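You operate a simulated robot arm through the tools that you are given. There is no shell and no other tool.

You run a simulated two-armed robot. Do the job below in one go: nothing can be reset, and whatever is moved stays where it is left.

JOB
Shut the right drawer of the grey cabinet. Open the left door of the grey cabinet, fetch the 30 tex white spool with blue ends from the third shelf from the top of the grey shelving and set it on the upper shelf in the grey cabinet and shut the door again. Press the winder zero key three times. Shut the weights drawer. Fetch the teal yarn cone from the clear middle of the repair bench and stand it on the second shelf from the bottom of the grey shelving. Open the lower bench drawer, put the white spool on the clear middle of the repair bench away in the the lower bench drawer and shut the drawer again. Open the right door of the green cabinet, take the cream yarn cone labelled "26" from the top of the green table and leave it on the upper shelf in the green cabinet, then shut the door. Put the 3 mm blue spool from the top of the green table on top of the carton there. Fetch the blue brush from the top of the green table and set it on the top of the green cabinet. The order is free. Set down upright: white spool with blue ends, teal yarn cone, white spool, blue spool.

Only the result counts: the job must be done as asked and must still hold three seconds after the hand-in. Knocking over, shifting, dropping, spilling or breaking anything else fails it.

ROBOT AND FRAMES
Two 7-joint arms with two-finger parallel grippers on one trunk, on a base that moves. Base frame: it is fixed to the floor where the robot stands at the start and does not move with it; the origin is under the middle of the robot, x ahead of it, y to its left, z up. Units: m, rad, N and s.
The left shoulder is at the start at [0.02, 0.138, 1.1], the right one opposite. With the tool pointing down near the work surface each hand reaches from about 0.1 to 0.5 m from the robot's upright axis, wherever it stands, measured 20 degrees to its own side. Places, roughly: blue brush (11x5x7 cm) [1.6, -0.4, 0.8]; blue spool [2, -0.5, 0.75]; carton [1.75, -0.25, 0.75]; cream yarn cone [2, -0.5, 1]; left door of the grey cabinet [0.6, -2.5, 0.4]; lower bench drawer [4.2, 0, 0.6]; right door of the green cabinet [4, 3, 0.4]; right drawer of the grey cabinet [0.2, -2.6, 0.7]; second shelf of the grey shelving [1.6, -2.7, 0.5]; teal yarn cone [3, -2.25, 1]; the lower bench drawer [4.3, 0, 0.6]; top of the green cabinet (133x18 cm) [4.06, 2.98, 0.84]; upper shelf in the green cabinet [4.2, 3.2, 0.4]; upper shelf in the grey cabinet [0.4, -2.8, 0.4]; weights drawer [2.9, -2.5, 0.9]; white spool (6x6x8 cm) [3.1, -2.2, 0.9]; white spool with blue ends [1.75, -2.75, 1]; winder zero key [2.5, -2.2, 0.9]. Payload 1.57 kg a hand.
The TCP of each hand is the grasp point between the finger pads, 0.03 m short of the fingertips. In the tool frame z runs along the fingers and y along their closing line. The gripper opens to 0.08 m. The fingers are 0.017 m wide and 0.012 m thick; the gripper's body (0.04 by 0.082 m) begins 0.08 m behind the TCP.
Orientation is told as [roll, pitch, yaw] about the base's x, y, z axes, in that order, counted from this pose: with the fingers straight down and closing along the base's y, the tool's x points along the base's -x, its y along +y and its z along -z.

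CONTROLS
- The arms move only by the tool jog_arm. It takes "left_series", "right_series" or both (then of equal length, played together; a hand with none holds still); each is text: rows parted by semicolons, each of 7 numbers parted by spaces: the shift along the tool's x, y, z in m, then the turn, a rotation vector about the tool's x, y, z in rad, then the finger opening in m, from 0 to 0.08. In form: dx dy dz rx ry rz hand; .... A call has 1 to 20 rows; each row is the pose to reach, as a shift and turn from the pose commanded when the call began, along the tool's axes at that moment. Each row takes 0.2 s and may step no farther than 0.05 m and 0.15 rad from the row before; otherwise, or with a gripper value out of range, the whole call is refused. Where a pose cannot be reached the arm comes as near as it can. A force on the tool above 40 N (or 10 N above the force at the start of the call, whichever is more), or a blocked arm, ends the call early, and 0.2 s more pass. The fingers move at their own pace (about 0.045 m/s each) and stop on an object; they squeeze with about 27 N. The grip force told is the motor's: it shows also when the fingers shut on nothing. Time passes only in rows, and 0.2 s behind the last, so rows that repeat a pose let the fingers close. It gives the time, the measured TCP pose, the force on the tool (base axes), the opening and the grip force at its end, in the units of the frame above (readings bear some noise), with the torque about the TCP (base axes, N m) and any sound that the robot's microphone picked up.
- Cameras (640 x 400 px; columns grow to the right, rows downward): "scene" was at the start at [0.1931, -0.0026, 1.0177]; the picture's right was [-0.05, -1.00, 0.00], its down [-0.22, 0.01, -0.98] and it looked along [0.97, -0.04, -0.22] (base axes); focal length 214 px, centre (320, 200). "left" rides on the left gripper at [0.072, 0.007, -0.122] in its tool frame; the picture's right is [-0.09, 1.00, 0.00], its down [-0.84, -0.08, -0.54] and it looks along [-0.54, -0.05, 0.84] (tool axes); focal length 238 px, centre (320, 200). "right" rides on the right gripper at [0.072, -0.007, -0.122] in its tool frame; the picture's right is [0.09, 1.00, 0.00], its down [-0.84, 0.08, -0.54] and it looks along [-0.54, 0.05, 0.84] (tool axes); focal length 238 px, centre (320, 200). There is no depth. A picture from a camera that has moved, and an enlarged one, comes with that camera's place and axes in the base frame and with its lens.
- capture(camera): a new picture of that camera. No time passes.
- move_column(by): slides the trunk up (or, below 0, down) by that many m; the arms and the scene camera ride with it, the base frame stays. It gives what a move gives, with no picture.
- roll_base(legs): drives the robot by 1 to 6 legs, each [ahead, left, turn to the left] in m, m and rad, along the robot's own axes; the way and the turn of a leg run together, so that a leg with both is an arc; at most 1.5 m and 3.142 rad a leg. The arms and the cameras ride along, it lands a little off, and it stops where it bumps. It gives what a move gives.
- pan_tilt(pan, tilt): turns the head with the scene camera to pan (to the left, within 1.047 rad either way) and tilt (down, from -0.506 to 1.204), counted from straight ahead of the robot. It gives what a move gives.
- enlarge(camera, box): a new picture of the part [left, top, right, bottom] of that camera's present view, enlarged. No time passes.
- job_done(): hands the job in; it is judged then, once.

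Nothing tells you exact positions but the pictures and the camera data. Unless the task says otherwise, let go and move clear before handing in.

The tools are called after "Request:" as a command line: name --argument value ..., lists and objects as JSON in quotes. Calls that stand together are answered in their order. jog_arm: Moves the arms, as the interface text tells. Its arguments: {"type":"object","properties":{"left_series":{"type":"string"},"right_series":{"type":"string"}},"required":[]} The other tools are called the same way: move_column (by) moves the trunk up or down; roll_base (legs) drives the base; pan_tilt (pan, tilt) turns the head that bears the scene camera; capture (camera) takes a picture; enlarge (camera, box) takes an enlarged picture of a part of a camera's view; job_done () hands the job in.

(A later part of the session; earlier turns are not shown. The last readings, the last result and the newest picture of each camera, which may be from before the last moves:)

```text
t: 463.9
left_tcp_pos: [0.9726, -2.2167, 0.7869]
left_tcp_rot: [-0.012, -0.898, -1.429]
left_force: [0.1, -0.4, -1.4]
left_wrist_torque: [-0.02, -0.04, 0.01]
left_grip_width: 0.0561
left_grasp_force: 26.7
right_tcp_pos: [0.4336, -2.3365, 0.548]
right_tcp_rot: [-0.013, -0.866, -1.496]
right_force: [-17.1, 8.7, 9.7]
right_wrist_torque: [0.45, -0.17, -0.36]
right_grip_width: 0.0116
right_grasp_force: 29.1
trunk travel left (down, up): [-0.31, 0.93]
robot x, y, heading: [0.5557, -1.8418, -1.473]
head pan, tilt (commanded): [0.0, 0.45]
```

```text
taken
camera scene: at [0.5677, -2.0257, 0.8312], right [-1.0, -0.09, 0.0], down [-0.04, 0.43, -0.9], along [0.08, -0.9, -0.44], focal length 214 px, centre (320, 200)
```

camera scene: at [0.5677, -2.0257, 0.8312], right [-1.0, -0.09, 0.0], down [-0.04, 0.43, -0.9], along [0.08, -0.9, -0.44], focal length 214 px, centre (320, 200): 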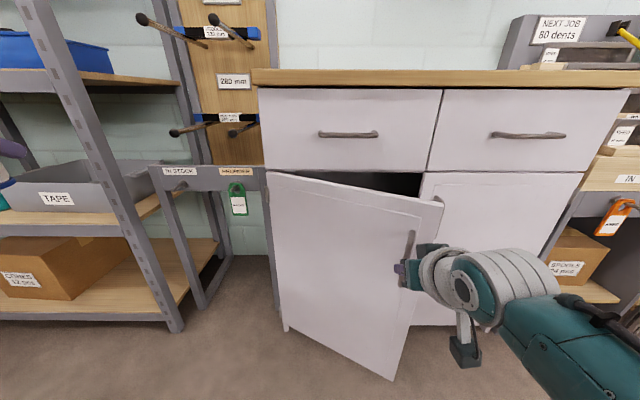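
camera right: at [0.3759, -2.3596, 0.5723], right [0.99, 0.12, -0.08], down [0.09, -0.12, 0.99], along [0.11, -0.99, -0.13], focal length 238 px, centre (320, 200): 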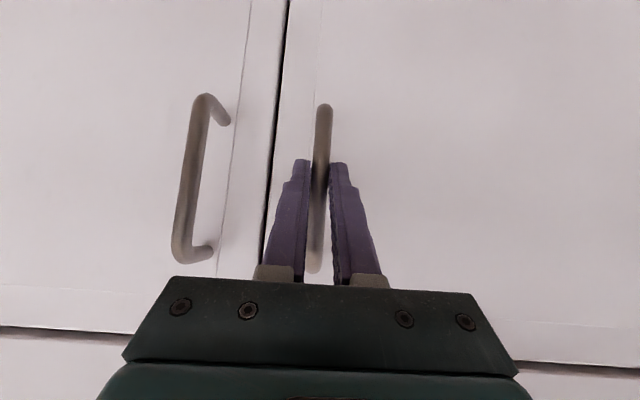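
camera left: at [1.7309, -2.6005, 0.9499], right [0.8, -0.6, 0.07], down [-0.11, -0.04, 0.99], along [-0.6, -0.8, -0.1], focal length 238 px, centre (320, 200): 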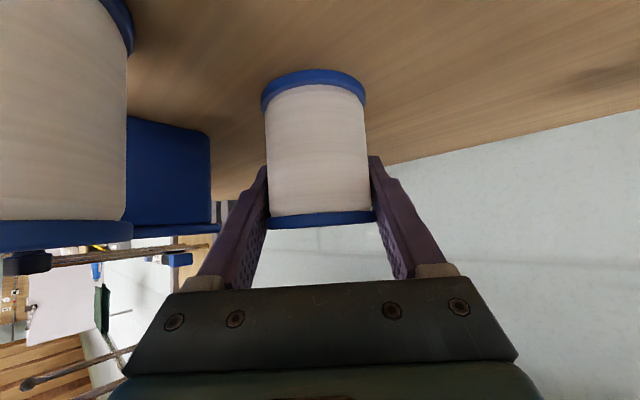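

Request:
roll_base --legs '[[-0.065, 0.045, 0], [-0.05, 0.066, 0]]'

Request:
capture --camera "scene"

```text
t: 465.7
left_tcp_pos: [1.0759, -2.0981, 0.7897]
left_tcp_rot: [-0.003, -0.901, -1.438]
left_force: [0.6, -0.3, -0.8]
left_wrist_torque: [-0.01, 0.02, 0.0]
left_grip_width: 0.0563
left_grasp_force: 26.6
right_tcp_pos: [0.5393, -2.2159, 0.5483]
right_tcp_rot: [-0.003, -0.868, -1.505]
right_force: [2.3, -3.8, -2.3]
right_wrist_torque: [0.49, -0.09, -0.11]
right_grip_width: 0.0118
right_grasp_force: 29.6
trunk travel left (down, up): [-0.31, 0.93]
robot x, y, heading: [0.6521, -1.7152, -1.48]
head pan, tilt (commanded): [0.0, 0.45]
```

```text
taken
camera scene: at [0.6722, -1.9052, 0.8317], right [-1.0, -0.09, 0.0], down [-0.04, 0.43, -0.9], along [0.08, -0.9, -0.43], focal length 214 px, centre (320, 200)
```

scene: 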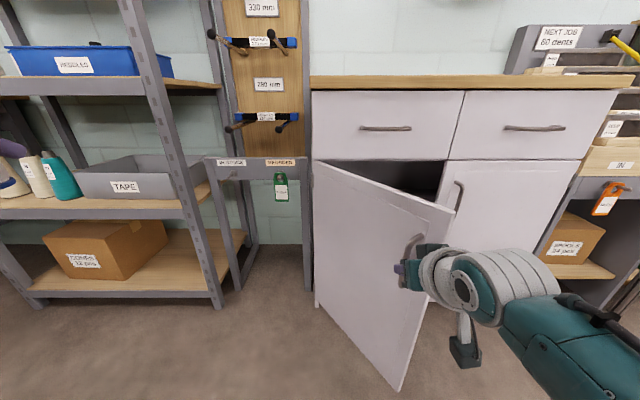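

Request:
roll_base --legs '[[-0.03, 0.085, 0], [-0.008, 0.085, 0]]'

Request:
capture --camera "scene"

```text
t: 467.4
left_tcp_pos: [1.239, -2.0409, 0.7876]
left_tcp_rot: [-0.008, -0.897, -1.435]
left_force: [0.4, -0.1, -1.7]
left_wrist_torque: [0.01, 0.02, -0.01]
left_grip_width: 0.0567
left_grasp_force: 26.7
right_tcp_pos: [0.7009, -2.1568, 0.5465]
right_tcp_rot: [-0.008, -0.859, -1.504]
right_force: [-1.7, 12.5, 7.8]
right_wrist_torque: [0.5, -0.15, -0.11]
right_grip_width: 0.0117
right_grasp_force: 29.0
trunk travel left (down, up): [-0.31, 0.93]
robot x, y, heading: [0.8194, -1.6635, -1.48]
head pan, tilt (commanded): [0.0, 0.45]
```

```text
taken
camera scene: at [0.8349, -1.8473, 0.8309], right [-1.0, -0.09, 0.0], down [-0.04, 0.44, -0.9], along [0.08, -0.9, -0.44], focal length 214 px, centre (320, 200)
```

scene: 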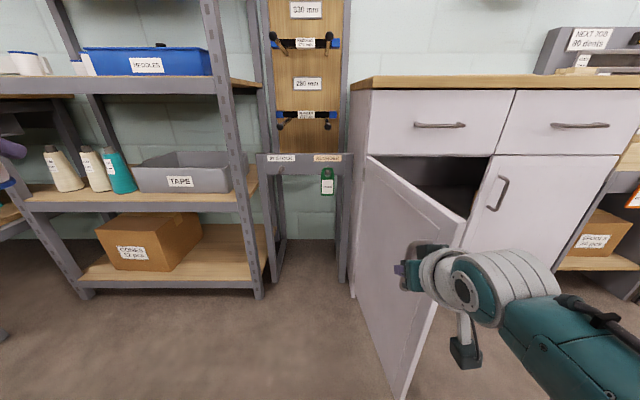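

Request:
roll_base --legs '[[0.012, 0.06, 0]]'

Request:
jog_arm --right_series "0 0 0 0 0 0 0.025; 0 0 0 0 0 0 0.035; 0 0 0 0 0 0 0.035; 0 0 -0.03 0 0 0 0.035; 0 0 -0.06 0 0 0 0.035; 0 0 -0.09 0 0 0 0.035; 0 0 -0.09 0 0 0 0.035"

Request:
capture --camera "scene"

```text
t: 468.4
left_tcp_pos: [1.2991, -2.0439, 0.7864]
left_tcp_rot: [-0.005, -0.895, -1.438]
left_force: [-0.6, 0.2, -1.3]
left_wrist_torque: [0.0, 0.0, 0.02]
left_grip_width: 0.0566
left_grasp_force: 26.8
right_tcp_pos: [0.7618, -2.1587, 0.543]
right_tcp_rot: [-0.009, -0.853, -1.504]
right_force: [0.2, 18.1, 2.7]
right_wrist_torque: [0.54, -0.06, -0.06]
right_grip_width: 0.0116
right_grasp_force: 29.0
trunk travel left (down, up): [-0.31, 0.93]
robot x, y, heading: [0.8793, -1.6699, -1.479]
head pan, tilt (commanded): [0.0, 0.45]
```

```text
t: 470.0
left_tcp_pos: [1.3006, -2.0503, 0.7897]
left_tcp_rot: [-0.007, -0.9, -1.435]
left_force: [0.6, 0.0, -0.5]
left_wrist_torque: [0.0, 0.0, 0.0]
left_grip_width: 0.0567
left_grasp_force: 26.9
right_tcp_pos: [0.7596, -2.0986, 0.6035]
right_tcp_rot: [-0.008, -0.86, -1.504]
right_force: [1.2, -0.3, -0.8]
right_wrist_torque: [-0.01, 0.0, -0.02]
right_grip_width: 0.035
right_grasp_force: 0.1
trunk travel left (down, up): [-0.31, 0.93]
robot x, y, heading: [0.8818, -1.6686, -1.479]
head pan, tilt (commanded): [0.0, 0.45]
```

```text
taken
camera scene: at [0.8968, -1.8571, 0.8316], right [-1.0, -0.09, 0.0], down [-0.04, 0.43, -0.9], along [0.08, -0.9, -0.43], focal length 214 px, centre (320, 200)
```

scene: 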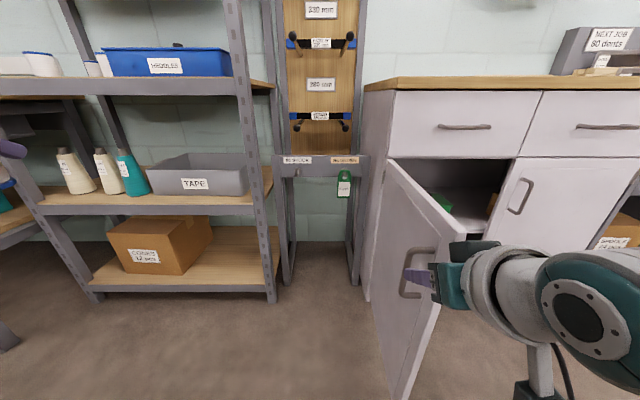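

The left door is open about 95°, and I can see a green item and a small box inside. I back up and strafe right to look into the cabinet.

Request:
roll_base --legs '[[-0.25, 0, 0], [0, -0.45, 0]]'

Request:
pan_tilt --pan 0.0 --tilt 0.4

Request:
capture --camera "scene"

Request:
enlarge --camera "scene" --box '[220, 140, 420, 290]'

```text
t: 474.1
left_tcp_pos: [0.8444, -1.8428, 0.788]
left_tcp_rot: [-0.005, -0.902, -1.425]
left_force: [-0.7, -0.5, -1.1]
left_wrist_torque: [0.02, -0.02, 0.0]
left_grip_width: 0.0568
left_grasp_force: 27.0
right_tcp_pos: [0.3043, -1.8974, 0.6033]
right_tcp_rot: [-0.008, -0.86, -1.492]
right_force: [0.0, 1.0, -0.1]
right_wrist_torque: [0.02, 0.0, -0.03]
right_grip_width: 0.0351
right_grasp_force: 0.2
trunk travel left (down, up): [-0.31, 0.93]
robot x, y, heading: [0.4172, -1.4669, -1.467]
head pan, tilt (commanded): [0.0, 0.45]
```

```text
t: 474.7
left_tcp_pos: [0.8446, -1.8427, 0.7903]
left_tcp_rot: [-0.006, -0.9, -1.425]
left_force: [-0.1, 0.1, -0.5]
left_wrist_torque: [-0.05, 0.02, 0.0]
left_grip_width: 0.0568
left_grasp_force: 27.4
right_tcp_pos: [0.3051, -1.8972, 0.6027]
right_tcp_rot: [-0.009, -0.858, -1.492]
right_force: [-0.5, -0.3, -0.6]
right_wrist_torque: [0.02, -0.03, -0.01]
right_grip_width: 0.0348
right_grasp_force: 0.1
trunk travel left (down, up): [-0.31, 0.93]
robot x, y, heading: [0.4198, -1.4674, -1.468]
head pan, tilt (commanded): [0.0, 0.4]
```

```text
taken
camera scene: at [0.4389, -1.6547, 0.8362], right [-0.99, -0.1, 0.0], down [-0.04, 0.39, -0.92], along [0.09, -0.92, -0.39], focal length 214 px, centre (320, 200)
```

scene: 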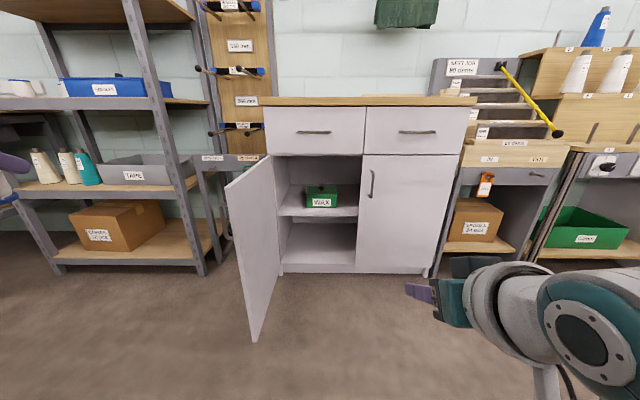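

```text
2.67 times, centred on (320, 215) of scene
camera zoom: at [0.4389, -1.6547, 0.8362], right [-0.99, -0.1, 0.0], down [-0.04, 0.39, -0.92], along [0.09, -0.92, -0.39], focal length 572 px, centre (320, 160)
```

zoom: 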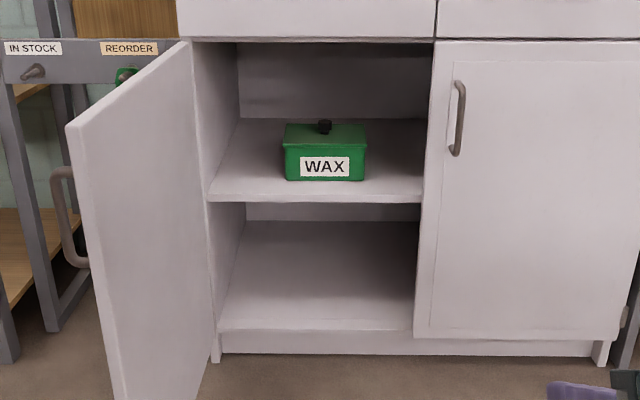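

The upper shelf (z≈0.385) holds a WAX box, with free space on its left at about x=0.66. I'll place the spool there with the robot turned slightly so my left elbow stays clear of the open door. First I re-pose both arms.

Request:
jog_arm --left_series "0.0004 -0.0362 0.0293 0.0048 0 0.0038 0.04; 0.0009 -0.0723 0.0586 0.0096 0 0.0076 0.04; 0.0013 -0.1085 0.0879 0.0144 0 0.0114 0.04; 0.0018 -0.1446 0.1173 0.0193 0 0.0153 0.04; 0.0022 -0.1808 0.1466 0.0241 0 0.0191 0.04; 0.0027 -0.2169 0.1759 0.0289 0 0.0229 0.04; 0.0031 -0.2531 0.2052 0.0337 0 0.0267 0.04; 0.0031 -0.2531 0.2052 0.0337 0 0.0267 0.04" --right_series "0.0035 -0.0243 -0.0215 0 0.1229 0 0; 0.007 -0.0486 -0.0431 0 0.2457 0 0; 0.0105 -0.0729 -0.0646 0 0.3686 0 0; 0.014 -0.0971 -0.0861 0 0.4914 0 0; 0.0175 -0.1214 -0.1076 0 0.6143 0 0; 0.021 -0.1457 -0.1292 0 0.7371 0 0; 0.0245 -0.17 -0.1507 0 0.86 0 0; 0.0245 -0.17 -0.1507 0 0.86 0 0"

Request:
capture --camera "scene"

```text
t: 476.5
left_tcp_pos: [0.6172, -2.033, 0.66]
left_tcp_rot: [-0.004, -0.9, -1.473]
left_force: [1.1, 0.9, -1.5]
left_wrist_torque: [0.0, 0.02, 0.0]
left_grip_width: 0.0565
left_grasp_force: 26.5
right_tcp_pos: [0.127, -1.7785, 0.6843]
right_tcp_rot: [-0.003, 0.004, -1.499]
right_force: [-0.2, 0.1, -0.5]
right_wrist_torque: [0.02, 0.05, 0.01]
right_grip_width: 0.0001
right_grasp_force: 21.8
trunk travel left (down, up): [-0.31, 0.93]
robot x, y, heading: [0.4199, -1.4657, -1.471]
head pan, tilt (commanded): [0.0, 0.4]
```

```text
taken
camera scene: at [0.4402, -1.6542, 0.8362], right [-0.99, -0.1, 0.0], down [-0.04, 0.39, -0.92], along [0.1, -0.92, -0.39], focal length 214 px, centre (320, 200)
```

scene: 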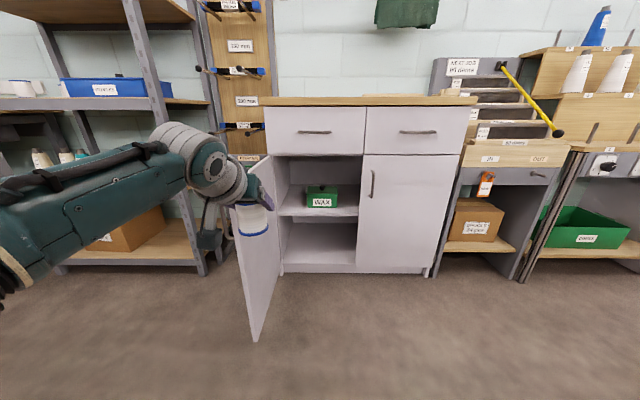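

Request:
roll_base --legs '[[0, 0, 0.22], [0.2, -0.265, 0]]'

Request:
move_column --by -0.185

Request:
pan_tilt --pan 0.1 --tilt 0.3

Request:
capture --camera "scene"

Request:
capture --camera "left"

```text
t: 479.5
left_tcp_pos: [0.5538, -2.2538, 0.6599]
left_tcp_rot: [-0.005, -0.899, -1.251]
left_force: [0.0, -0.4, -1.6]
left_wrist_torque: [0.0, 0.0, -0.01]
left_grip_width: 0.0563
left_grasp_force: 27.4
right_tcp_pos: [0.0201, -2.1105, 0.6838]
right_tcp_rot: [-0.006, 0.001, -1.279]
right_force: [0.3, 0.0, 0.6]
right_wrist_torque: [0.02, 0.0, -0.02]
right_grip_width: 0.0001
right_grasp_force: 21.4
trunk travel left (down, up): [-0.31, 0.93]
robot x, y, heading: [0.237, -1.7419, -1.254]
head pan, tilt (commanded): [0.0, 0.4]
```

```text
t: 481.6
left_tcp_pos: [0.5537, -2.2538, 0.4744]
left_tcp_rot: [-0.005, -0.899, -1.253]
left_force: [0.3, 0.3, -1.6]
left_wrist_torque: [0.03, 0.0, 0.02]
left_grip_width: 0.0565
left_grasp_force: 27.2
right_tcp_pos: [0.0184, -2.111, 0.4996]
right_tcp_rot: [-0.007, 0.003, -1.281]
right_force: [0.0, 0.3, 0.4]
right_wrist_torque: [0.02, 0.0, 0.02]
right_grip_width: 0.0
right_grasp_force: 21.9
trunk travel left (down, up): [-0.125, 1.115]
robot x, y, heading: [0.2403, -1.7391, -1.251]
head pan, tilt (commanded): [0.0, 0.4]
```

```text
t: 482.2
left_tcp_pos: [0.5534, -2.2535, 0.4749]
left_tcp_rot: [-0.005, -0.899, -1.251]
left_force: [0.2, -1.0, -0.8]
left_wrist_torque: [0.02, -0.01, -0.03]
left_grip_width: 0.0566
left_grasp_force: 26.7
right_tcp_pos: [0.0193, -2.111, 0.5001]
right_tcp_rot: [-0.004, 0.001, -1.282]
right_force: [-0.1, -0.6, 0.9]
right_wrist_torque: [-0.02, -0.01, -0.01]
right_grip_width: 0.0
right_grasp_force: 21.1
trunk travel left (down, up): [-0.125, 1.115]
robot x, y, heading: [0.2368, -1.7436, -1.253]
head pan, tilt (commanded): [0.099, 0.3]
```

```text
taken
camera scene: at [0.3082, -1.919, 0.6605], right [-0.91, -0.41, 0.0], down [-0.12, 0.27, -0.96], along [0.39, -0.87, -0.3], focal length 214 px, centre (320, 200)
```

scene: 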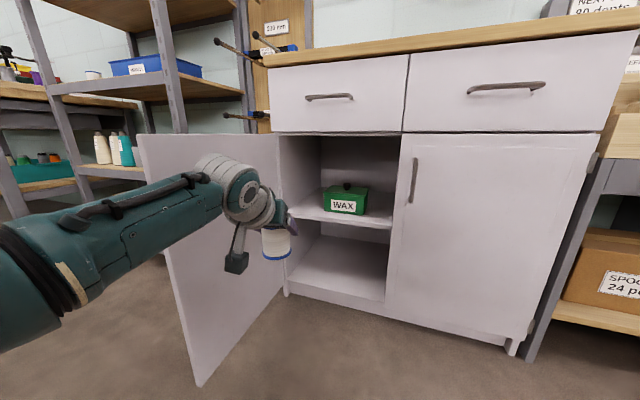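

```text
taken
camera left: at [0.518, -2.1191, 0.4934], right [0.96, 0.25, 0.07], down [-0.04, -0.11, 0.99], along [0.26, -0.96, -0.1], focal length 238 px, centre (320, 200)
```

left: 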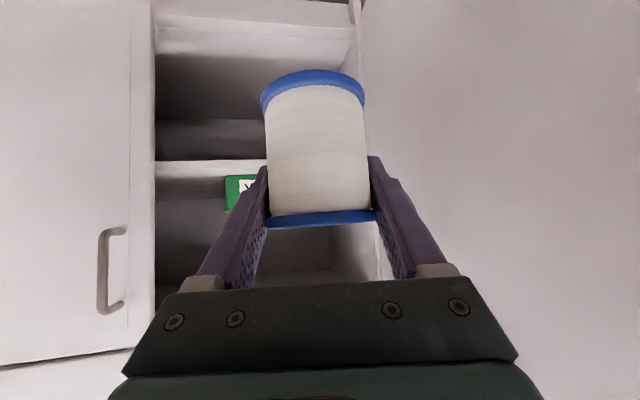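

Request:
enlarge --camera "scene" --box '[240, 130, 420, 300]'

```text
2.35 times, centred on (330, 215) of scene
camera zoom: at [0.3082, -1.919, 0.6605], right [-0.91, -0.41, 0.0], down [-0.12, 0.27, -0.96], along [0.39, -0.87, -0.3], focal length 505 px, centre (296, 165)
```

zoom: 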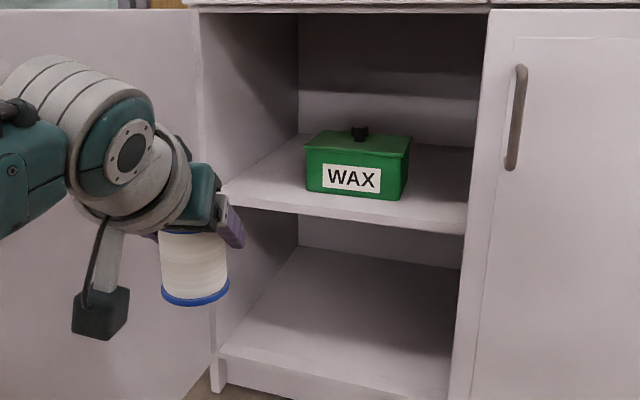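

Request:
roll_base --legs '[[0.2, -0.009, 0]]'

Request:
capture --camera "scene"

Request:
capture --camera "left"

```text
t: 483.8
left_tcp_pos: [0.6063, -2.4392, 0.4734]
left_tcp_rot: [-0.006, -0.899, -1.25]
left_force: [-0.6, -0.3, -0.7]
left_wrist_torque: [-0.03, 0.02, -0.03]
left_grip_width: 0.0567
left_grasp_force: 27.0
right_tcp_pos: [0.0722, -2.2972, 0.4987]
right_tcp_rot: [-0.006, 0.004, -1.281]
right_force: [0.7, 0.1, -0.9]
right_wrist_torque: [0.0, -0.02, -0.01]
right_grip_width: 0.0
right_grasp_force: 21.4
trunk travel left (down, up): [-0.125, 1.115]
robot x, y, heading: [0.2928, -1.9304, -1.251]
head pan, tilt (commanded): [0.099, 0.3]
```

```text
taken
camera scene: at [0.3608, -2.1051, 0.6603], right [-0.91, -0.41, 0.0], down [-0.12, 0.27, -0.95], along [0.39, -0.87, -0.3], focal length 214 px, centre (320, 200)
```

scene: 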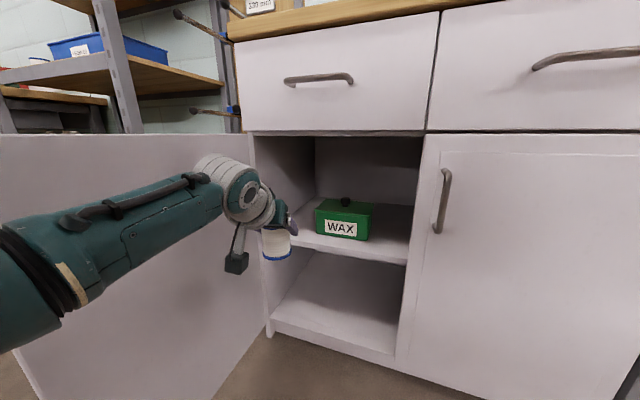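

```text
taken
camera left: at [0.5705, -2.3049, 0.4928], right [0.96, 0.25, 0.07], down [-0.04, -0.12, 0.99], along [0.26, -0.96, -0.1], focal length 238 px, centre (320, 200)
```

left: 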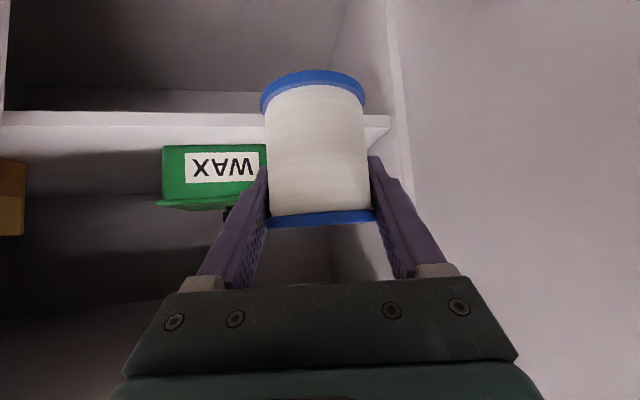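

Request:
move_column --by 0.012

Request:
roll_base --legs '[[0.165, -0.007, 0]]'

Request:
capture --camera "scene"

Request:
capture --camera "left"

```text
t: 484.4
left_tcp_pos: [0.6069, -2.4404, 0.4859]
left_tcp_rot: [-0.007, -0.898, -1.253]
left_force: [-0.1, 0.0, -1.7]
left_wrist_torque: [0.0, 0.02, -0.01]
left_grip_width: 0.0567
left_grasp_force: 26.8
right_tcp_pos: [0.0722, -2.2971, 0.5109]
right_tcp_rot: [-0.005, 0.003, -1.282]
right_force: [0.1, 0.5, -1.6]
right_wrist_torque: [0.01, 0.0, 0.0]
right_grip_width: 0.0001
right_grasp_force: 21.2
trunk travel left (down, up): [-0.137, 1.103]
robot x, y, heading: [0.2897, -1.9279, -1.254]
head pan, tilt (commanded): [0.099, 0.3]
```

```text
t: 485.8
left_tcp_pos: [0.648, -2.5963, 0.4854]
left_tcp_rot: [-0.006, -0.897, -1.256]
left_force: [0.2, -0.7, -0.4]
left_wrist_torque: [-0.01, -0.02, -0.06]
left_grip_width: 0.0566
left_grasp_force: 27.1
right_tcp_pos: [0.1132, -2.4506, 0.5112]
right_tcp_rot: [-0.006, 0.004, -1.286]
right_force: [0.5, 0.8, -0.2]
right_wrist_torque: [-0.02, -0.02, -0.01]
right_grip_width: 0.0
right_grasp_force: 22.0
trunk travel left (down, up): [-0.137, 1.103]
robot x, y, heading: [0.3363, -2.0874, -1.256]
head pan, tilt (commanded): [0.099, 0.3]
```

```text
taken
camera scene: at [0.4038, -2.261, 0.6723], right [-0.92, -0.4, 0.0], down [-0.12, 0.27, -0.95], along [0.38, -0.87, -0.3], focal length 214 px, centre (320, 200)
```

scene: 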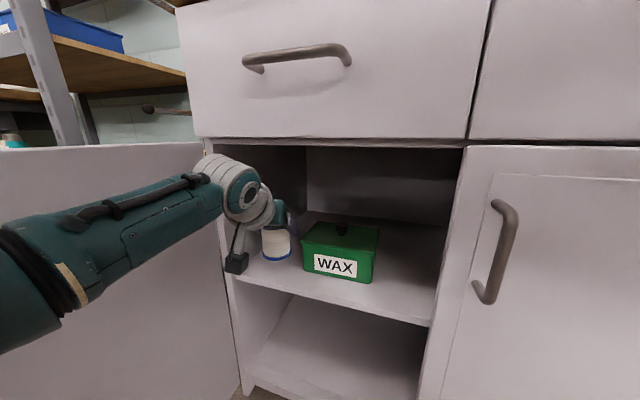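

```text
taken
camera left: at [0.6127, -2.4616, 0.5045], right [0.97, 0.25, 0.07], down [-0.04, -0.12, 0.99], along [0.26, -0.96, -0.1], focal length 238 px, centre (320, 200)
```

left: 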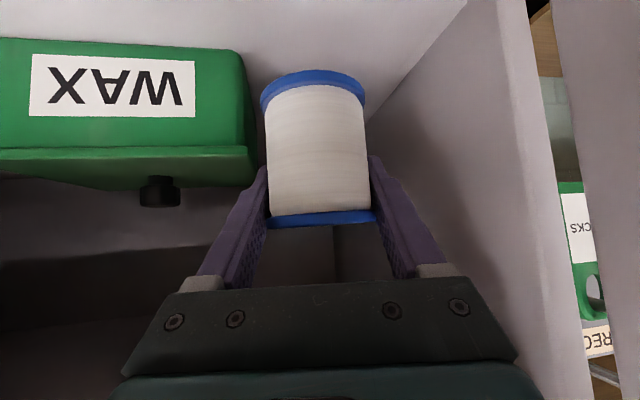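

The spool is inside, left of the WAX box. I shift 8 mm toward the wall for clearance, then lower gently.

Request:
jog_arm --left_series "0.004 0.005 0.003 0 0 0 0.04; 0.0078 0.009 0.0062 0 0 0 0.04; 0.0118 0.009 0.0093 0 0 0 0.04; 0.0118 0.009 0.0093 0 0 0 0.04"

Request:
enlarge --camera "scene" --box '[200, 180, 400, 330]'

```text
t: 486.8
left_tcp_pos: [0.6569, -2.5942, 0.4716]
left_tcp_rot: [-0.004, -0.896, -1.258]
left_force: [-0.1, 0.5, -1.1]
left_wrist_torque: [-0.02, 0.01, 0.0]
left_grip_width: 0.0567
left_grasp_force: 26.4
right_tcp_pos: [0.1147, -2.4517, 0.512]
right_tcp_rot: [-0.005, 0.004, -1.288]
right_force: [0.1, -0.3, 0.1]
right_wrist_torque: [-0.01, 0.04, 0.0]
right_grip_width: 0.0001
right_grasp_force: 21.4
trunk travel left (down, up): [-0.137, 1.103]
robot x, y, heading: [0.3352, -2.0871, -1.261]
head pan, tilt (commanded): [0.099, 0.3]
```

```text
2.67 times, centred on (300, 255) of scene
camera zoom: at [0.4042, -2.2621, 0.6725], right [-0.92, -0.4, 0.0], down [-0.12, 0.27, -0.96], along [0.38, -0.87, -0.3], focal length 572 px, centre (373, 53)
```

zoom: 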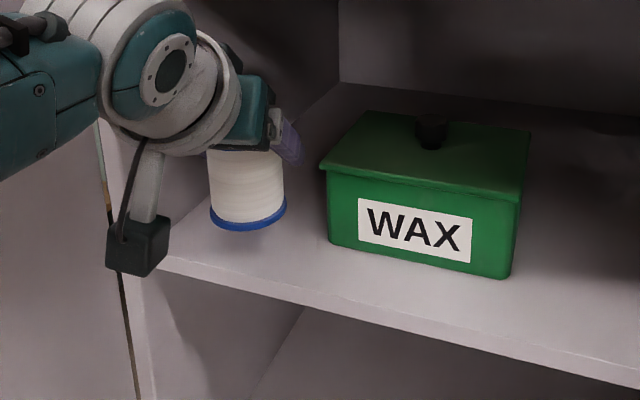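

Request:
jog_arm --left_series "0.0031 0 0.0025 0 0 0 0.04; 0.0062 0 0.005 0 0 0 0.04; 0.0062 0 0.005 0 0 0 0.04"

Request:
jog_arm --left_series "0.0023 0 0.0019 0 0 0 0.04; 0.0047 0 0.0037 0 0 0 0.04; 0.0047 0 0.0037 0 0 0 0.04"

```text
t: 487.6
left_tcp_pos: [0.6564, -2.5955, 0.4633]
left_tcp_rot: [-0.005, -0.9, -1.254]
left_force: [-0.3, -0.4, -0.9]
left_wrist_torque: [-0.02, 0.0, -0.03]
left_grip_width: 0.0566
left_grasp_force: 27.1
right_tcp_pos: [0.1151, -2.4514, 0.5106]
right_tcp_rot: [-0.006, 0.003, -1.287]
right_force: [0.2, 0.1, -0.5]
right_wrist_torque: [0.02, 0.02, 0.0]
right_grip_width: 0.0001
right_grasp_force: 21.2
trunk travel left (down, up): [-0.137, 1.103]
robot x, y, heading: [0.3364, -2.0804, -1.257]
head pan, tilt (commanded): [0.099, 0.3]
```

```text
t: 488.4
left_tcp_pos: [0.6563, -2.5938, 0.4564]
left_tcp_rot: [-0.006, -0.9, -1.255]
left_force: [0.1, -0.1, -0.4]
left_wrist_torque: [-0.09, 0.02, 0.0]
left_grip_width: 0.0563
left_grasp_force: 26.7
right_tcp_pos: [0.1137, -2.4528, 0.5116]
right_tcp_rot: [-0.004, 0.003, -1.286]
right_force: [1.2, 0.2, -0.9]
right_wrist_torque: [-0.01, 0.01, 0.0]
right_grip_width: 0.0003
right_grasp_force: 21.4
trunk travel left (down, up): [-0.137, 1.103]
robot x, y, heading: [0.337, -2.0855, -1.258]
head pan, tilt (commanded): [0.099, 0.3]
```

Request:
jog_arm --left_series "0.0016 0 0.0012 0 0 0 0.04; 0.0031 0 0.0025 0 0 0 0.04; 0.0031 0 0.0025 0 0 0 0.04"

Request:
jog_arm --left_series "0.0016 0 0.0012 0 0 0 0.04; 0.0031 0 0.0025 0 0 0 0.04; 0.0031 0 0.0025 0 0 0 0.04"

```text
t: 489.2
left_tcp_pos: [0.656, -2.5944, 0.4521]
left_tcp_rot: [-0.005, -0.898, -1.257]
left_force: [0.1, -0.2, -1.4]
left_wrist_torque: [-0.01, 0.02, 0.0]
left_grip_width: 0.0567
left_grasp_force: 26.7
right_tcp_pos: [0.1141, -2.4516, 0.5117]
right_tcp_rot: [-0.005, 0.004, -1.286]
right_force: [-1.1, -0.3, -0.1]
right_wrist_torque: [0.03, -0.01, 0.0]
right_grip_width: 0.0001
right_grasp_force: 21.1
trunk travel left (down, up): [-0.137, 1.103]
robot x, y, heading: [0.3316, -2.0807, -1.248]
head pan, tilt (commanded): [0.099, 0.3]
```

```text
t: 490.0
left_tcp_pos: [0.6569, -2.5938, 0.4494]
left_tcp_rot: [-0.006, -0.898, -1.254]
left_force: [-0.5, 0.4, -1.4]
left_wrist_torque: [0.02, 0.03, 0.04]
left_grip_width: 0.0567
left_grasp_force: 27.2
right_tcp_pos: [0.1147, -2.4519, 0.51]
right_tcp_rot: [-0.007, 0.004, -1.285]
right_force: [0.1, -0.6, 0.4]
right_wrist_torque: [0.01, 0.0, -0.03]
right_grip_width: 0.0001
right_grasp_force: 21.2
trunk travel left (down, up): [-0.137, 1.103]
robot x, y, heading: [0.3351, -2.0832, -1.258]
head pan, tilt (commanded): [0.099, 0.3]
```

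Request:
jog_arm --left_series "0.0016 0 0.0012 0 0 0 0.04; 0.0031 0 0.0025 0 0 0 0.04; 0.0031 0 0.0025 0 0 0 0.04"

Request:
jog_arm --left_series "0.0016 0 0.0012 0 0 0 0.04; 0.0031 0 0.0025 0 0 0 0.04; 0.0031 0 0.0025 0 0 0 0.04"

Request:
enlarge --camera "scene" --box '[200, 180, 400, 330]'

```text
t: 490.8
left_tcp_pos: [0.6573, -2.5939, 0.4445]
left_tcp_rot: [-0.006, -0.898, -1.255]
left_force: [0.1, -0.2, -0.7]
left_wrist_torque: [-0.01, 0.01, -0.02]
left_grip_width: 0.0566
left_grasp_force: 26.7
right_tcp_pos: [0.1136, -2.4528, 0.5106]
right_tcp_rot: [-0.007, 0.003, -1.286]
right_force: [-0.4, 0.7, 0.0]
right_wrist_torque: [0.02, 0.0, 0.0]
right_grip_width: 0.0002
right_grasp_force: 21.4
trunk travel left (down, up): [-0.137, 1.103]
robot x, y, heading: [0.3346, -2.0818, -1.256]
head pan, tilt (commanded): [0.099, 0.3]
```

```text
t: 491.6
left_tcp_pos: [0.656, -2.5948, 0.4396]
left_tcp_rot: [-0.006, -0.901, -1.254]
left_force: [-0.1, 0.1, -0.8]
left_wrist_torque: [-0.01, -0.02, 0.04]
left_grip_width: 0.0565
left_grasp_force: 27.0
right_tcp_pos: [0.1147, -2.4526, 0.5104]
right_tcp_rot: [-0.004, 0.002, -1.286]
right_force: [0.3, 0.0, -1.0]
right_wrist_torque: [-0.03, 0.03, 0.01]
right_grip_width: 0.0
right_grasp_force: 21.5
trunk travel left (down, up): [-0.137, 1.103]
robot x, y, heading: [0.3385, -2.083, -1.255]
head pan, tilt (commanded): [0.099, 0.3]
```

```text
2.67 times, centred on (300, 255) of scene
camera zoom: at [0.4042, -2.2623, 0.6725], right [-0.92, -0.4, 0.0], down [-0.12, 0.27, -0.96], along [0.38, -0.87, -0.3], focal length 572 px, centre (373, 53)
```

zoom: 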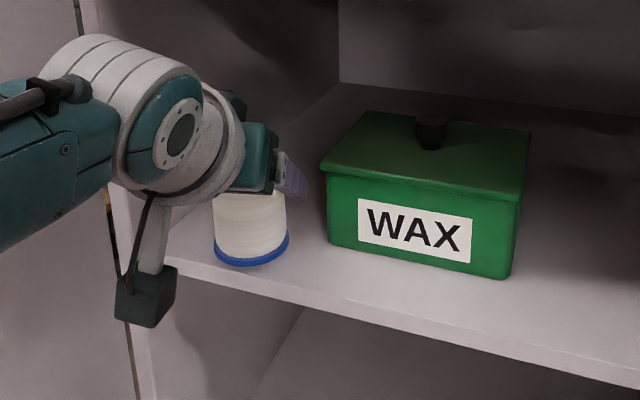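

Request:
jog_arm --left_series "0.0016 0 0.0012 0 0 0 0.04; 0.0031 0 0.0025 0 0 0 0.04; 0.0047 0 0.0037 0 0 0 0.04; 0.0047 0 0.0037 0 0 0 0.04"

Request:
jog_arm --left_series "0.0016 0 0.0012 0 0 0 0.04; 0.0031 0 0.0025 0 0 0 0.04; 0.0047 0 0.0037 0 0 0 0.04; 0.0047 0 0.0037 0 0 0 0.04"

```text
t: 492.6
left_tcp_pos: [0.6569, -2.5959, 0.4337]
left_tcp_rot: [-0.006, -0.899, -1.256]
left_force: [-0.4, 0.4, -1.1]
left_wrist_torque: [0.01, 0.0, 0.03]
left_grip_width: 0.0565
left_grasp_force: 27.3
right_tcp_pos: [0.1143, -2.4523, 0.5113]
right_tcp_rot: [-0.007, 0.003, -1.286]
right_force: [0.0, -0.7, 0.2]
right_wrist_torque: [0.03, 0.01, 0.01]
right_grip_width: 0.0
right_grasp_force: 21.4
trunk travel left (down, up): [-0.137, 1.103]
robot x, y, heading: [0.3378, -2.0813, -1.253]
head pan, tilt (commanded): [0.099, 0.3]
```

```text
t: 493.6
left_tcp_pos: [0.6575, -2.595, 0.4306]
left_tcp_rot: [-0.005, -0.905, -1.256]
left_force: [-2.1, 6.5, 17.5]
left_wrist_torque: [0.59, 0.05, 0.03]
left_grip_width: 0.0567
left_grasp_force: 26.9
right_tcp_pos: [0.1157, -2.4526, 0.5109]
right_tcp_rot: [-0.004, 0.003, -1.288]
right_force: [0.5, 0.1, 0.5]
right_wrist_torque: [0.0, 0.05, 0.01]
right_grip_width: 0.0
right_grasp_force: 21.1
trunk travel left (down, up): [-0.137, 1.103]
robot x, y, heading: [0.3406, -2.0838, -1.251]
head pan, tilt (commanded): [0.099, 0.3]
```

Contact. I relax slightly and open the fingers only as much as needed.

Request:
jog_arm --left_series "-0.0016 0 -0.0012 0 0 0 0.05; -0.0016 0 -0.0012 0 0 0 0.06; -0.0016 0 -0.0012 0 0 0 0.066; -0.0016 0 -0.0012 0 0 0 0.069; -0.0016 0 -0.0012 0 0 0 0.069"

Request:
capture --camera "left"

Request:
enlarge --camera "scene" --box '[200, 180, 400, 330]'

```text
t: 494.8
left_tcp_pos: [0.6576, -2.5952, 0.4303]
left_tcp_rot: [-0.005, -0.899, -1.254]
left_force: [-0.4, 0.6, 0.0]
left_wrist_torque: [0.0, 0.0, 0.01]
left_grip_width: 0.0691
left_grasp_force: 0.0
right_tcp_pos: [0.1141, -2.452, 0.5115]
right_tcp_rot: [-0.004, 0.004, -1.288]
right_force: [-0.7, 1.0, 0.2]
right_wrist_torque: [-0.01, 0.0, -0.04]
right_grip_width: 0.0
right_grasp_force: 21.3
trunk travel left (down, up): [-0.137, 1.103]
robot x, y, heading: [0.337, -2.0859, -1.254]
head pan, tilt (commanded): [0.099, 0.3]
```

```text
taken
camera left: at [0.622, -2.4603, 0.4494], right [0.97, 0.25, 0.07], down [-0.04, -0.12, 0.99], along [0.26, -0.96, -0.1], focal length 238 px, centre (320, 200)
```

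left: 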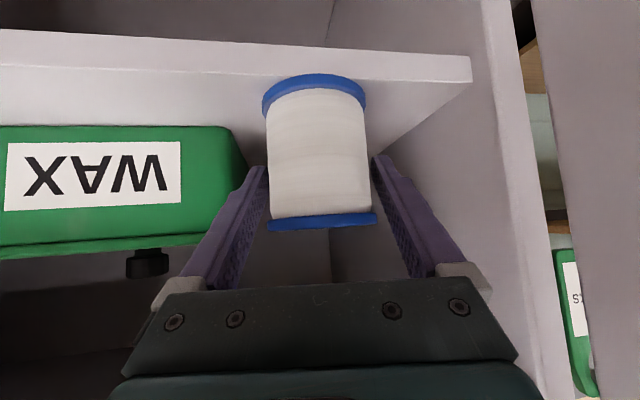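

```text
2.67 times, centred on (300, 255) of scene
camera zoom: at [0.4043, -2.2625, 0.6725], right [-0.92, -0.4, 0.0], down [-0.12, 0.27, -0.96], along [0.38, -0.87, -0.3], focal length 572 px, centre (373, 53)
```

zoom: 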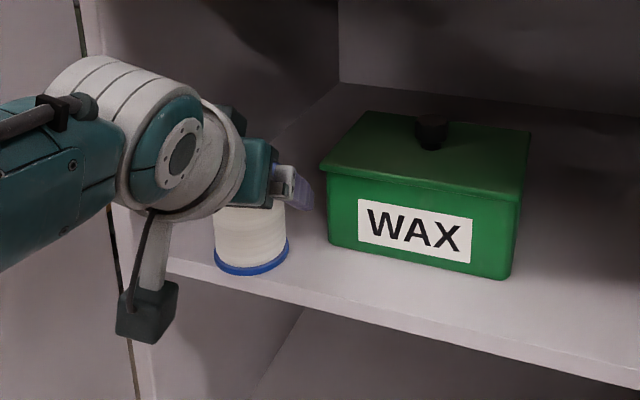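

The spool stands upright fully on the shelf beside the WAX box. I back straight out.

Request:
roll_base --legs '[[-0.12, 0, 0], [-0.25, 0, 0]]'

Request:
capture --camera "left"

Request:
capture --camera "scene"

```text
t: 497.5
left_tcp_pos: [0.5405, -2.24, 0.4318]
left_tcp_rot: [-0.005, -0.899, -1.257]
left_force: [0.7, 0.4, -0.2]
left_wrist_torque: [-0.01, -0.01, 0.02]
left_grip_width: 0.0691
left_grasp_force: 0.0
right_tcp_pos: [-0.0027, -2.0961, 0.5113]
right_tcp_rot: [-0.006, 0.002, -1.286]
right_force: [0.4, 0.2, -0.4]
right_wrist_torque: [0.0, -0.02, -0.01]
right_grip_width: 0.0002
right_grasp_force: 21.4
trunk travel left (down, up): [-0.137, 1.103]
robot x, y, heading: [0.2201, -1.727, -1.256]
head pan, tilt (commanded): [0.099, 0.3]
```

```text
taken
camera left: at [0.5055, -2.1049, 0.45], right [0.97, 0.25, 0.07], down [-0.04, -0.11, 0.99], along [0.25, -0.96, -0.1], focal length 238 px, centre (320, 200)
```

left: 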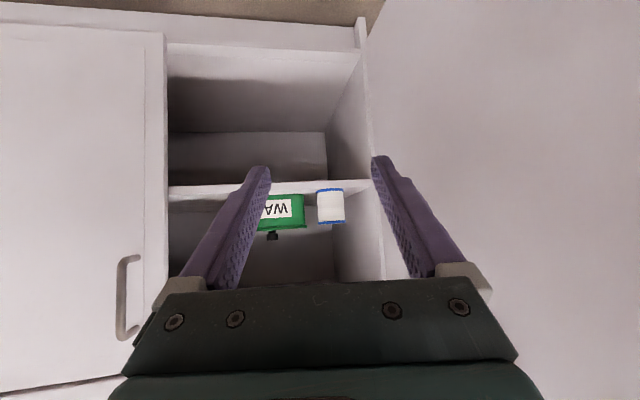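

```text
taken
camera scene: at [0.288, -1.9064, 0.6727], right [-0.92, -0.4, 0.0], down [-0.12, 0.27, -0.96], along [0.38, -0.88, -0.29], focal length 214 px, centre (320, 200)
```

scene: 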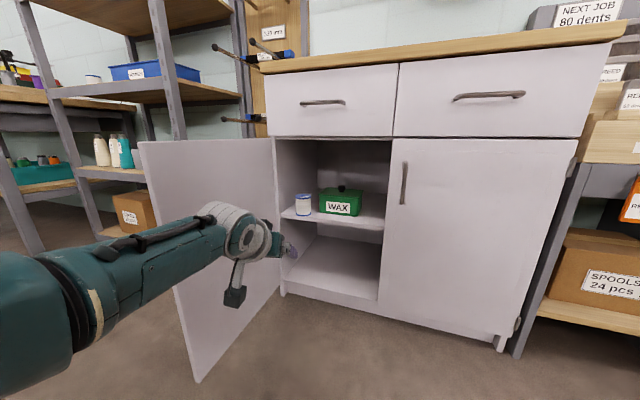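

The spool stands on the upper shelf. To shut the door I go around its free edge with the closed left hand and push from outside.

Request:
jog_arm --left_series "0 0 0 0 0 0 0.03; 0 0 0 0 0 0 0; 0 0 0 0 0 0 0; 0 0 0 0 0 0 0"

Request:
roll_base --legs '[[0, 0, -0.214], [-0.145, 0.346, 0]]'

Request:
capture --camera "scene"

```text
t: 498.5
left_tcp_pos: [0.5407, -2.2382, 0.4315]
left_tcp_rot: [-0.006, -0.9, -1.257]
left_force: [-0.5, 0.6, 0.3]
left_wrist_torque: [-0.01, 0.0, -0.03]
left_grip_width: 0.0002
left_grasp_force: 9.8
right_tcp_pos: [-0.0024, -2.0956, 0.5111]
right_tcp_rot: [-0.005, 0.001, -1.285]
right_force: [0.0, -0.9, 0.2]
right_wrist_torque: [-0.03, 0.01, 0.0]
right_grip_width: 0.0
right_grasp_force: 21.5
trunk travel left (down, up): [-0.137, 1.103]
robot x, y, heading: [0.2201, -1.7283, -1.261]
head pan, tilt (commanded): [0.099, 0.3]
```

```text
t: 501.7
left_tcp_pos: [0.7533, -2.1217, 0.4298]
left_tcp_rot: [-0.004, -0.899, -1.48]
left_force: [-0.4, -0.7, 0.9]
left_wrist_torque: [0.01, 0.03, 0.02]
left_grip_width: 0.0
left_grasp_force: 21.3
right_tcp_pos: [0.2544, -1.8626, 0.5116]
right_tcp_rot: [-0.005, 0.002, -1.509]
right_force: [0.3, 0.3, 0.0]
right_wrist_torque: [0.01, -0.01, -0.02]
right_grip_width: 0.0
right_grasp_force: 21.5
trunk travel left (down, up): [-0.137, 1.103]
robot x, y, heading: [0.5534, -1.5518, -1.481]
head pan, tilt (commanded): [0.099, 0.3]
```

```text
taken
camera scene: at [0.5793, -1.742, 0.6726], right [-0.98, -0.19, 0.0], down [-0.06, 0.29, -0.96], along [0.18, -0.94, -0.3], focal length 214 px, centre (320, 200)
```

scene: 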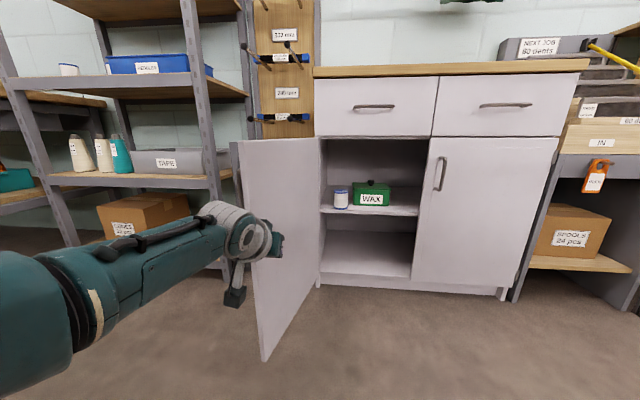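

Request:
roll_base --legs '[[-0.04, 0.3, 0]]'

Request:
capture --camera "scene"

```text
t: 502.8
left_tcp_pos: [0.7893, -2.1114, 0.4312]
left_tcp_rot: [-0.042, -0.901, -1.471]
left_force: [-7.3, -2.5, -2.0]
left_wrist_torque: [0.03, 0.16, -0.2]
left_grip_width: 0.0
left_grasp_force: 21.1
right_tcp_pos: [0.3066, -1.8507, 0.5119]
right_tcp_rot: [-0.004, 0.001, -1.511]
right_force: [1.2, 0.4, 0.6]
right_wrist_torque: [0.0, -0.01, -0.01]
right_grip_width: 0.0001
right_grasp_force: 20.8
trunk travel left (down, up): [-0.137, 1.103]
robot x, y, heading: [0.6085, -1.5392, -1.48]
head pan, tilt (commanded): [0.099, 0.3]
stopped in leg 1: the force on the tool passed its limit at 50 N (the readings are from after the stop); the commanded pose is now the measured one
```

```text
taken
camera scene: at [0.6321, -1.7303, 0.6726], right [-0.98, -0.19, 0.0], down [-0.06, 0.29, -0.96], along [0.18, -0.94, -0.3], focal length 214 px, centre (320, 200)
```

scene: 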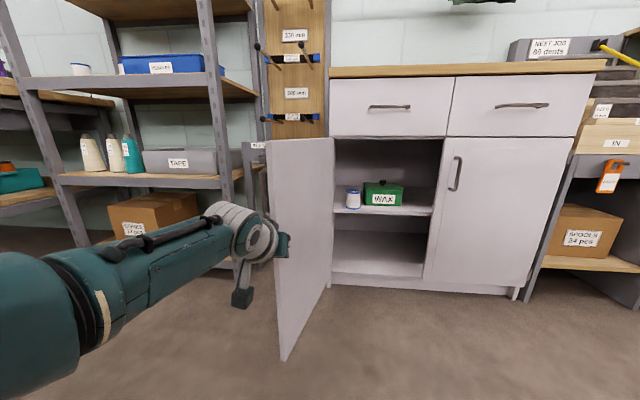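

The hand met the door's inner side near its edge (just pressing it against its stop). I raise the column so the hand passes above the door's top instead.

Request:
roll_base --legs '[[0, -0.05, 0]]'

Request:
move_column --by 0.32

Request:
roll_base --legs '[[0, 0.4, 0]]'

Request:
capture --camera "scene"

```text
t: 503.7
left_tcp_pos: [0.7487, -2.1153, 0.4316]
left_tcp_rot: [-0.032, -0.903, -1.476]
left_force: [-0.5, -0.6, -0.5]
left_wrist_torque: [0.01, -0.01, -0.03]
left_grip_width: 0.0001
left_grasp_force: 21.2
right_tcp_pos: [0.2645, -1.8537, 0.5105]
right_tcp_rot: [-0.002, 0.003, -1.508]
right_force: [0.2, -0.5, 0.4]
right_wrist_torque: [0.02, 0.0, 0.04]
right_grip_width: 0.0
right_grasp_force: 20.8
trunk travel left (down, up): [-0.137, 1.103]
robot x, y, heading: [0.5574, -1.5411, -1.48]
head pan, tilt (commanded): [0.099, 0.3]
```

```text
t: 506.9
left_tcp_pos: [0.7439, -2.1145, 0.7507]
left_tcp_rot: [-0.036, -0.903, -1.473]
left_force: [0.0, -0.2, 0.3]
left_wrist_torque: [-0.01, 0.0, 0.02]
left_grip_width: 0.0001
left_grasp_force: 21.5
right_tcp_pos: [0.2615, -1.8531, 0.8302]
right_tcp_rot: [-0.003, 0.001, -1.509]
right_force: [0.0, -0.1, -0.5]
right_wrist_torque: [-0.01, -0.01, -0.01]
right_grip_width: 0.0002
right_grasp_force: 21.1
trunk travel left (down, up): [-0.457, 0.783]
robot x, y, heading: [0.5602, -1.5449, -1.478]
head pan, tilt (commanded): [0.099, 0.3]
```

```text
t: 509.3
left_tcp_pos: [1.1171, -2.087, 0.7528]
left_tcp_rot: [-0.035, -0.902, -1.49]
left_force: [0.3, -0.5, 0.9]
left_wrist_torque: [-0.02, 0.02, -0.01]
left_grip_width: 0.0
left_grasp_force: 21.3
right_tcp_pos: [0.6373, -1.8182, 0.8303]
right_tcp_rot: [-0.002, 0.002, -1.527]
right_force: [-0.4, 0.2, -0.1]
right_wrist_torque: [-0.02, 0.0, -0.01]
right_grip_width: 0.0
right_grasp_force: 21.5
trunk travel left (down, up): [-0.457, 0.783]
robot x, y, heading: [0.9417, -1.5129, -1.503]
head pan, tilt (commanded): [0.099, 0.3]
```

```text
taken
camera scene: at [0.964, -1.7034, 0.9925], right [-0.99, -0.17, 0.0], down [-0.05, 0.29, -0.96], along [0.16, -0.94, -0.3], focal length 214 px, centre (320, 200)
```

scene: 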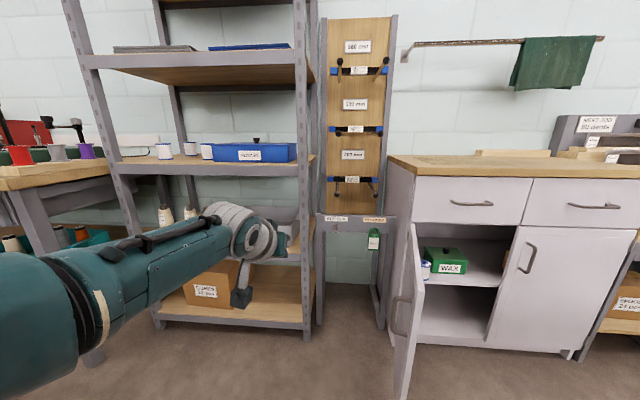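

Now the hand is left of the door. I lower it, move forward, and sweep right to close the door.

Request:
move_column --by -0.26

Request:
roll_base --legs '[[0.13, 0, 0], [0, -0.35, 0]]'

Request:
capture --camera "scene"

```text
t: 512.0
left_tcp_pos: [1.1178, -2.0871, 0.4916]
left_tcp_rot: [-0.035, -0.904, -1.49]
left_force: [0.5, 0.2, 0.6]
left_wrist_torque: [-0.01, 0.01, -0.03]
left_grip_width: 0.0001
left_grasp_force: 21.1
right_tcp_pos: [0.6374, -1.8186, 0.5706]
right_tcp_rot: [-0.004, 0.003, -1.528]
right_force: [0.7, -0.2, -0.3]
right_wrist_torque: [0.01, 0.01, 0.01]
right_grip_width: 0.0
right_grasp_force: 21.6
trunk travel left (down, up): [-0.197, 1.043]
robot x, y, heading: [0.941, -1.5176, -1.498]
head pan, tilt (commanded): [0.099, 0.3]
```

```text
t: 515.1
left_tcp_pos: [0.7876, -2.241, 0.4916]
left_tcp_rot: [-0.035, -0.904, -1.488]
left_force: [0.0, 0.0, 0.1]
left_wrist_torque: [-0.03, 0.0, 0.02]
left_grip_width: 0.0
left_grasp_force: 21.6
right_tcp_pos: [0.3065, -1.9741, 0.5718]
right_tcp_rot: [-0.004, 0.002, -1.523]
right_force: [-0.5, 0.7, 0.4]
right_wrist_torque: [0.02, -0.01, 0.0]
right_grip_width: 0.0
right_grasp_force: 21.3
trunk travel left (down, up): [-0.197, 1.043]
robot x, y, heading: [0.6115, -1.671, -1.497]
head pan, tilt (commanded): [0.099, 0.3]
```

```text
taken
camera scene: at [0.6328, -1.8581, 0.7325], right [-0.98, -0.17, 0.0], down [-0.05, 0.29, -0.96], along [0.17, -0.94, -0.3], focal length 214 px, centre (320, 200)
```

scene: 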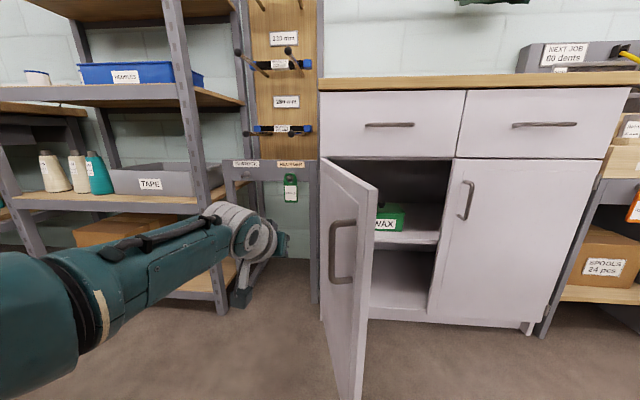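

Request:
roll_base --legs '[[0.03, -0.13, 0], [0.08, -0.09, 0]]'

Request:
capture --camera "scene"

```text
t: 517.2
left_tcp_pos: [0.5764, -2.3653, 0.4916]
left_tcp_rot: [-0.033, -0.901, -1.483]
left_force: [-0.3, 0.4, 0.4]
left_wrist_torque: [0.0, 0.02, 0.02]
left_grip_width: 0.0002
left_grasp_force: 21.1
right_tcp_pos: [0.0927, -2.1, 0.5706]
right_tcp_rot: [-0.005, 0.004, -1.52]
right_force: [-0.4, -0.4, 0.1]
right_wrist_torque: [0.0, -0.01, -0.01]
right_grip_width: 0.0002
right_grasp_force: 21.4
trunk travel left (down, up): [-0.197, 1.043]
robot x, y, heading: [0.395, -1.7932, -1.497]
head pan, tilt (commanded): [0.099, 0.3]
```

```text
taken
camera scene: at [0.4193, -1.9831, 0.7324], right [-0.98, -0.18, 0.0], down [-0.05, 0.29, -0.96], along [0.17, -0.94, -0.3], focal length 214 px, centre (320, 200)
```

scene: 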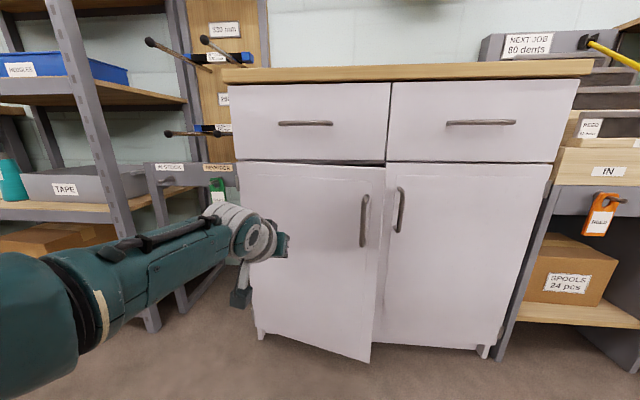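

Nearly closed. I move toward the free edge side and press it shut.

Request:
roll_base --legs '[[0, -0.09, 0], [0.1, 0, 0]]'

Request:
capture --camera "scene"

```text
t: 519.1
left_tcp_pos: [0.4922, -2.4719, 0.4909]
left_tcp_rot: [-0.035, -0.9, -1.485]
left_force: [0.0, -0.5, -0.2]
left_wrist_torque: [0.0, 0.01, 0.0]
left_grip_width: 0.0
left_grasp_force: 21.5
right_tcp_pos: [0.0111, -2.2065, 0.5716]
right_tcp_rot: [-0.004, 0.004, -1.522]
right_force: [0.6, -0.2, 1.6]
right_wrist_torque: [-0.01, 0.0, 0.0]
right_grip_width: 0.0
right_grasp_force: 21.3
trunk travel left (down, up): [-0.197, 1.043]
robot x, y, heading: [0.3108, -1.8997, -1.488]
head pan, tilt (commanded): [0.099, 0.3]
```

```text
taken
camera scene: at [0.3364, -2.0898, 0.7324], right [-0.98, -0.18, 0.0], down [-0.05, 0.29, -0.96], along [0.17, -0.94, -0.3], focal length 214 px, centre (320, 200)
```

scene: 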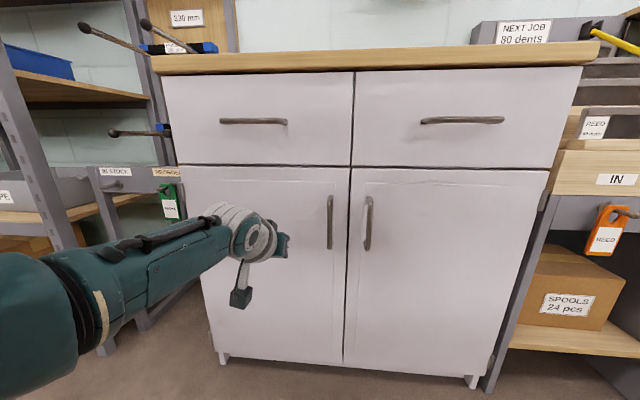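

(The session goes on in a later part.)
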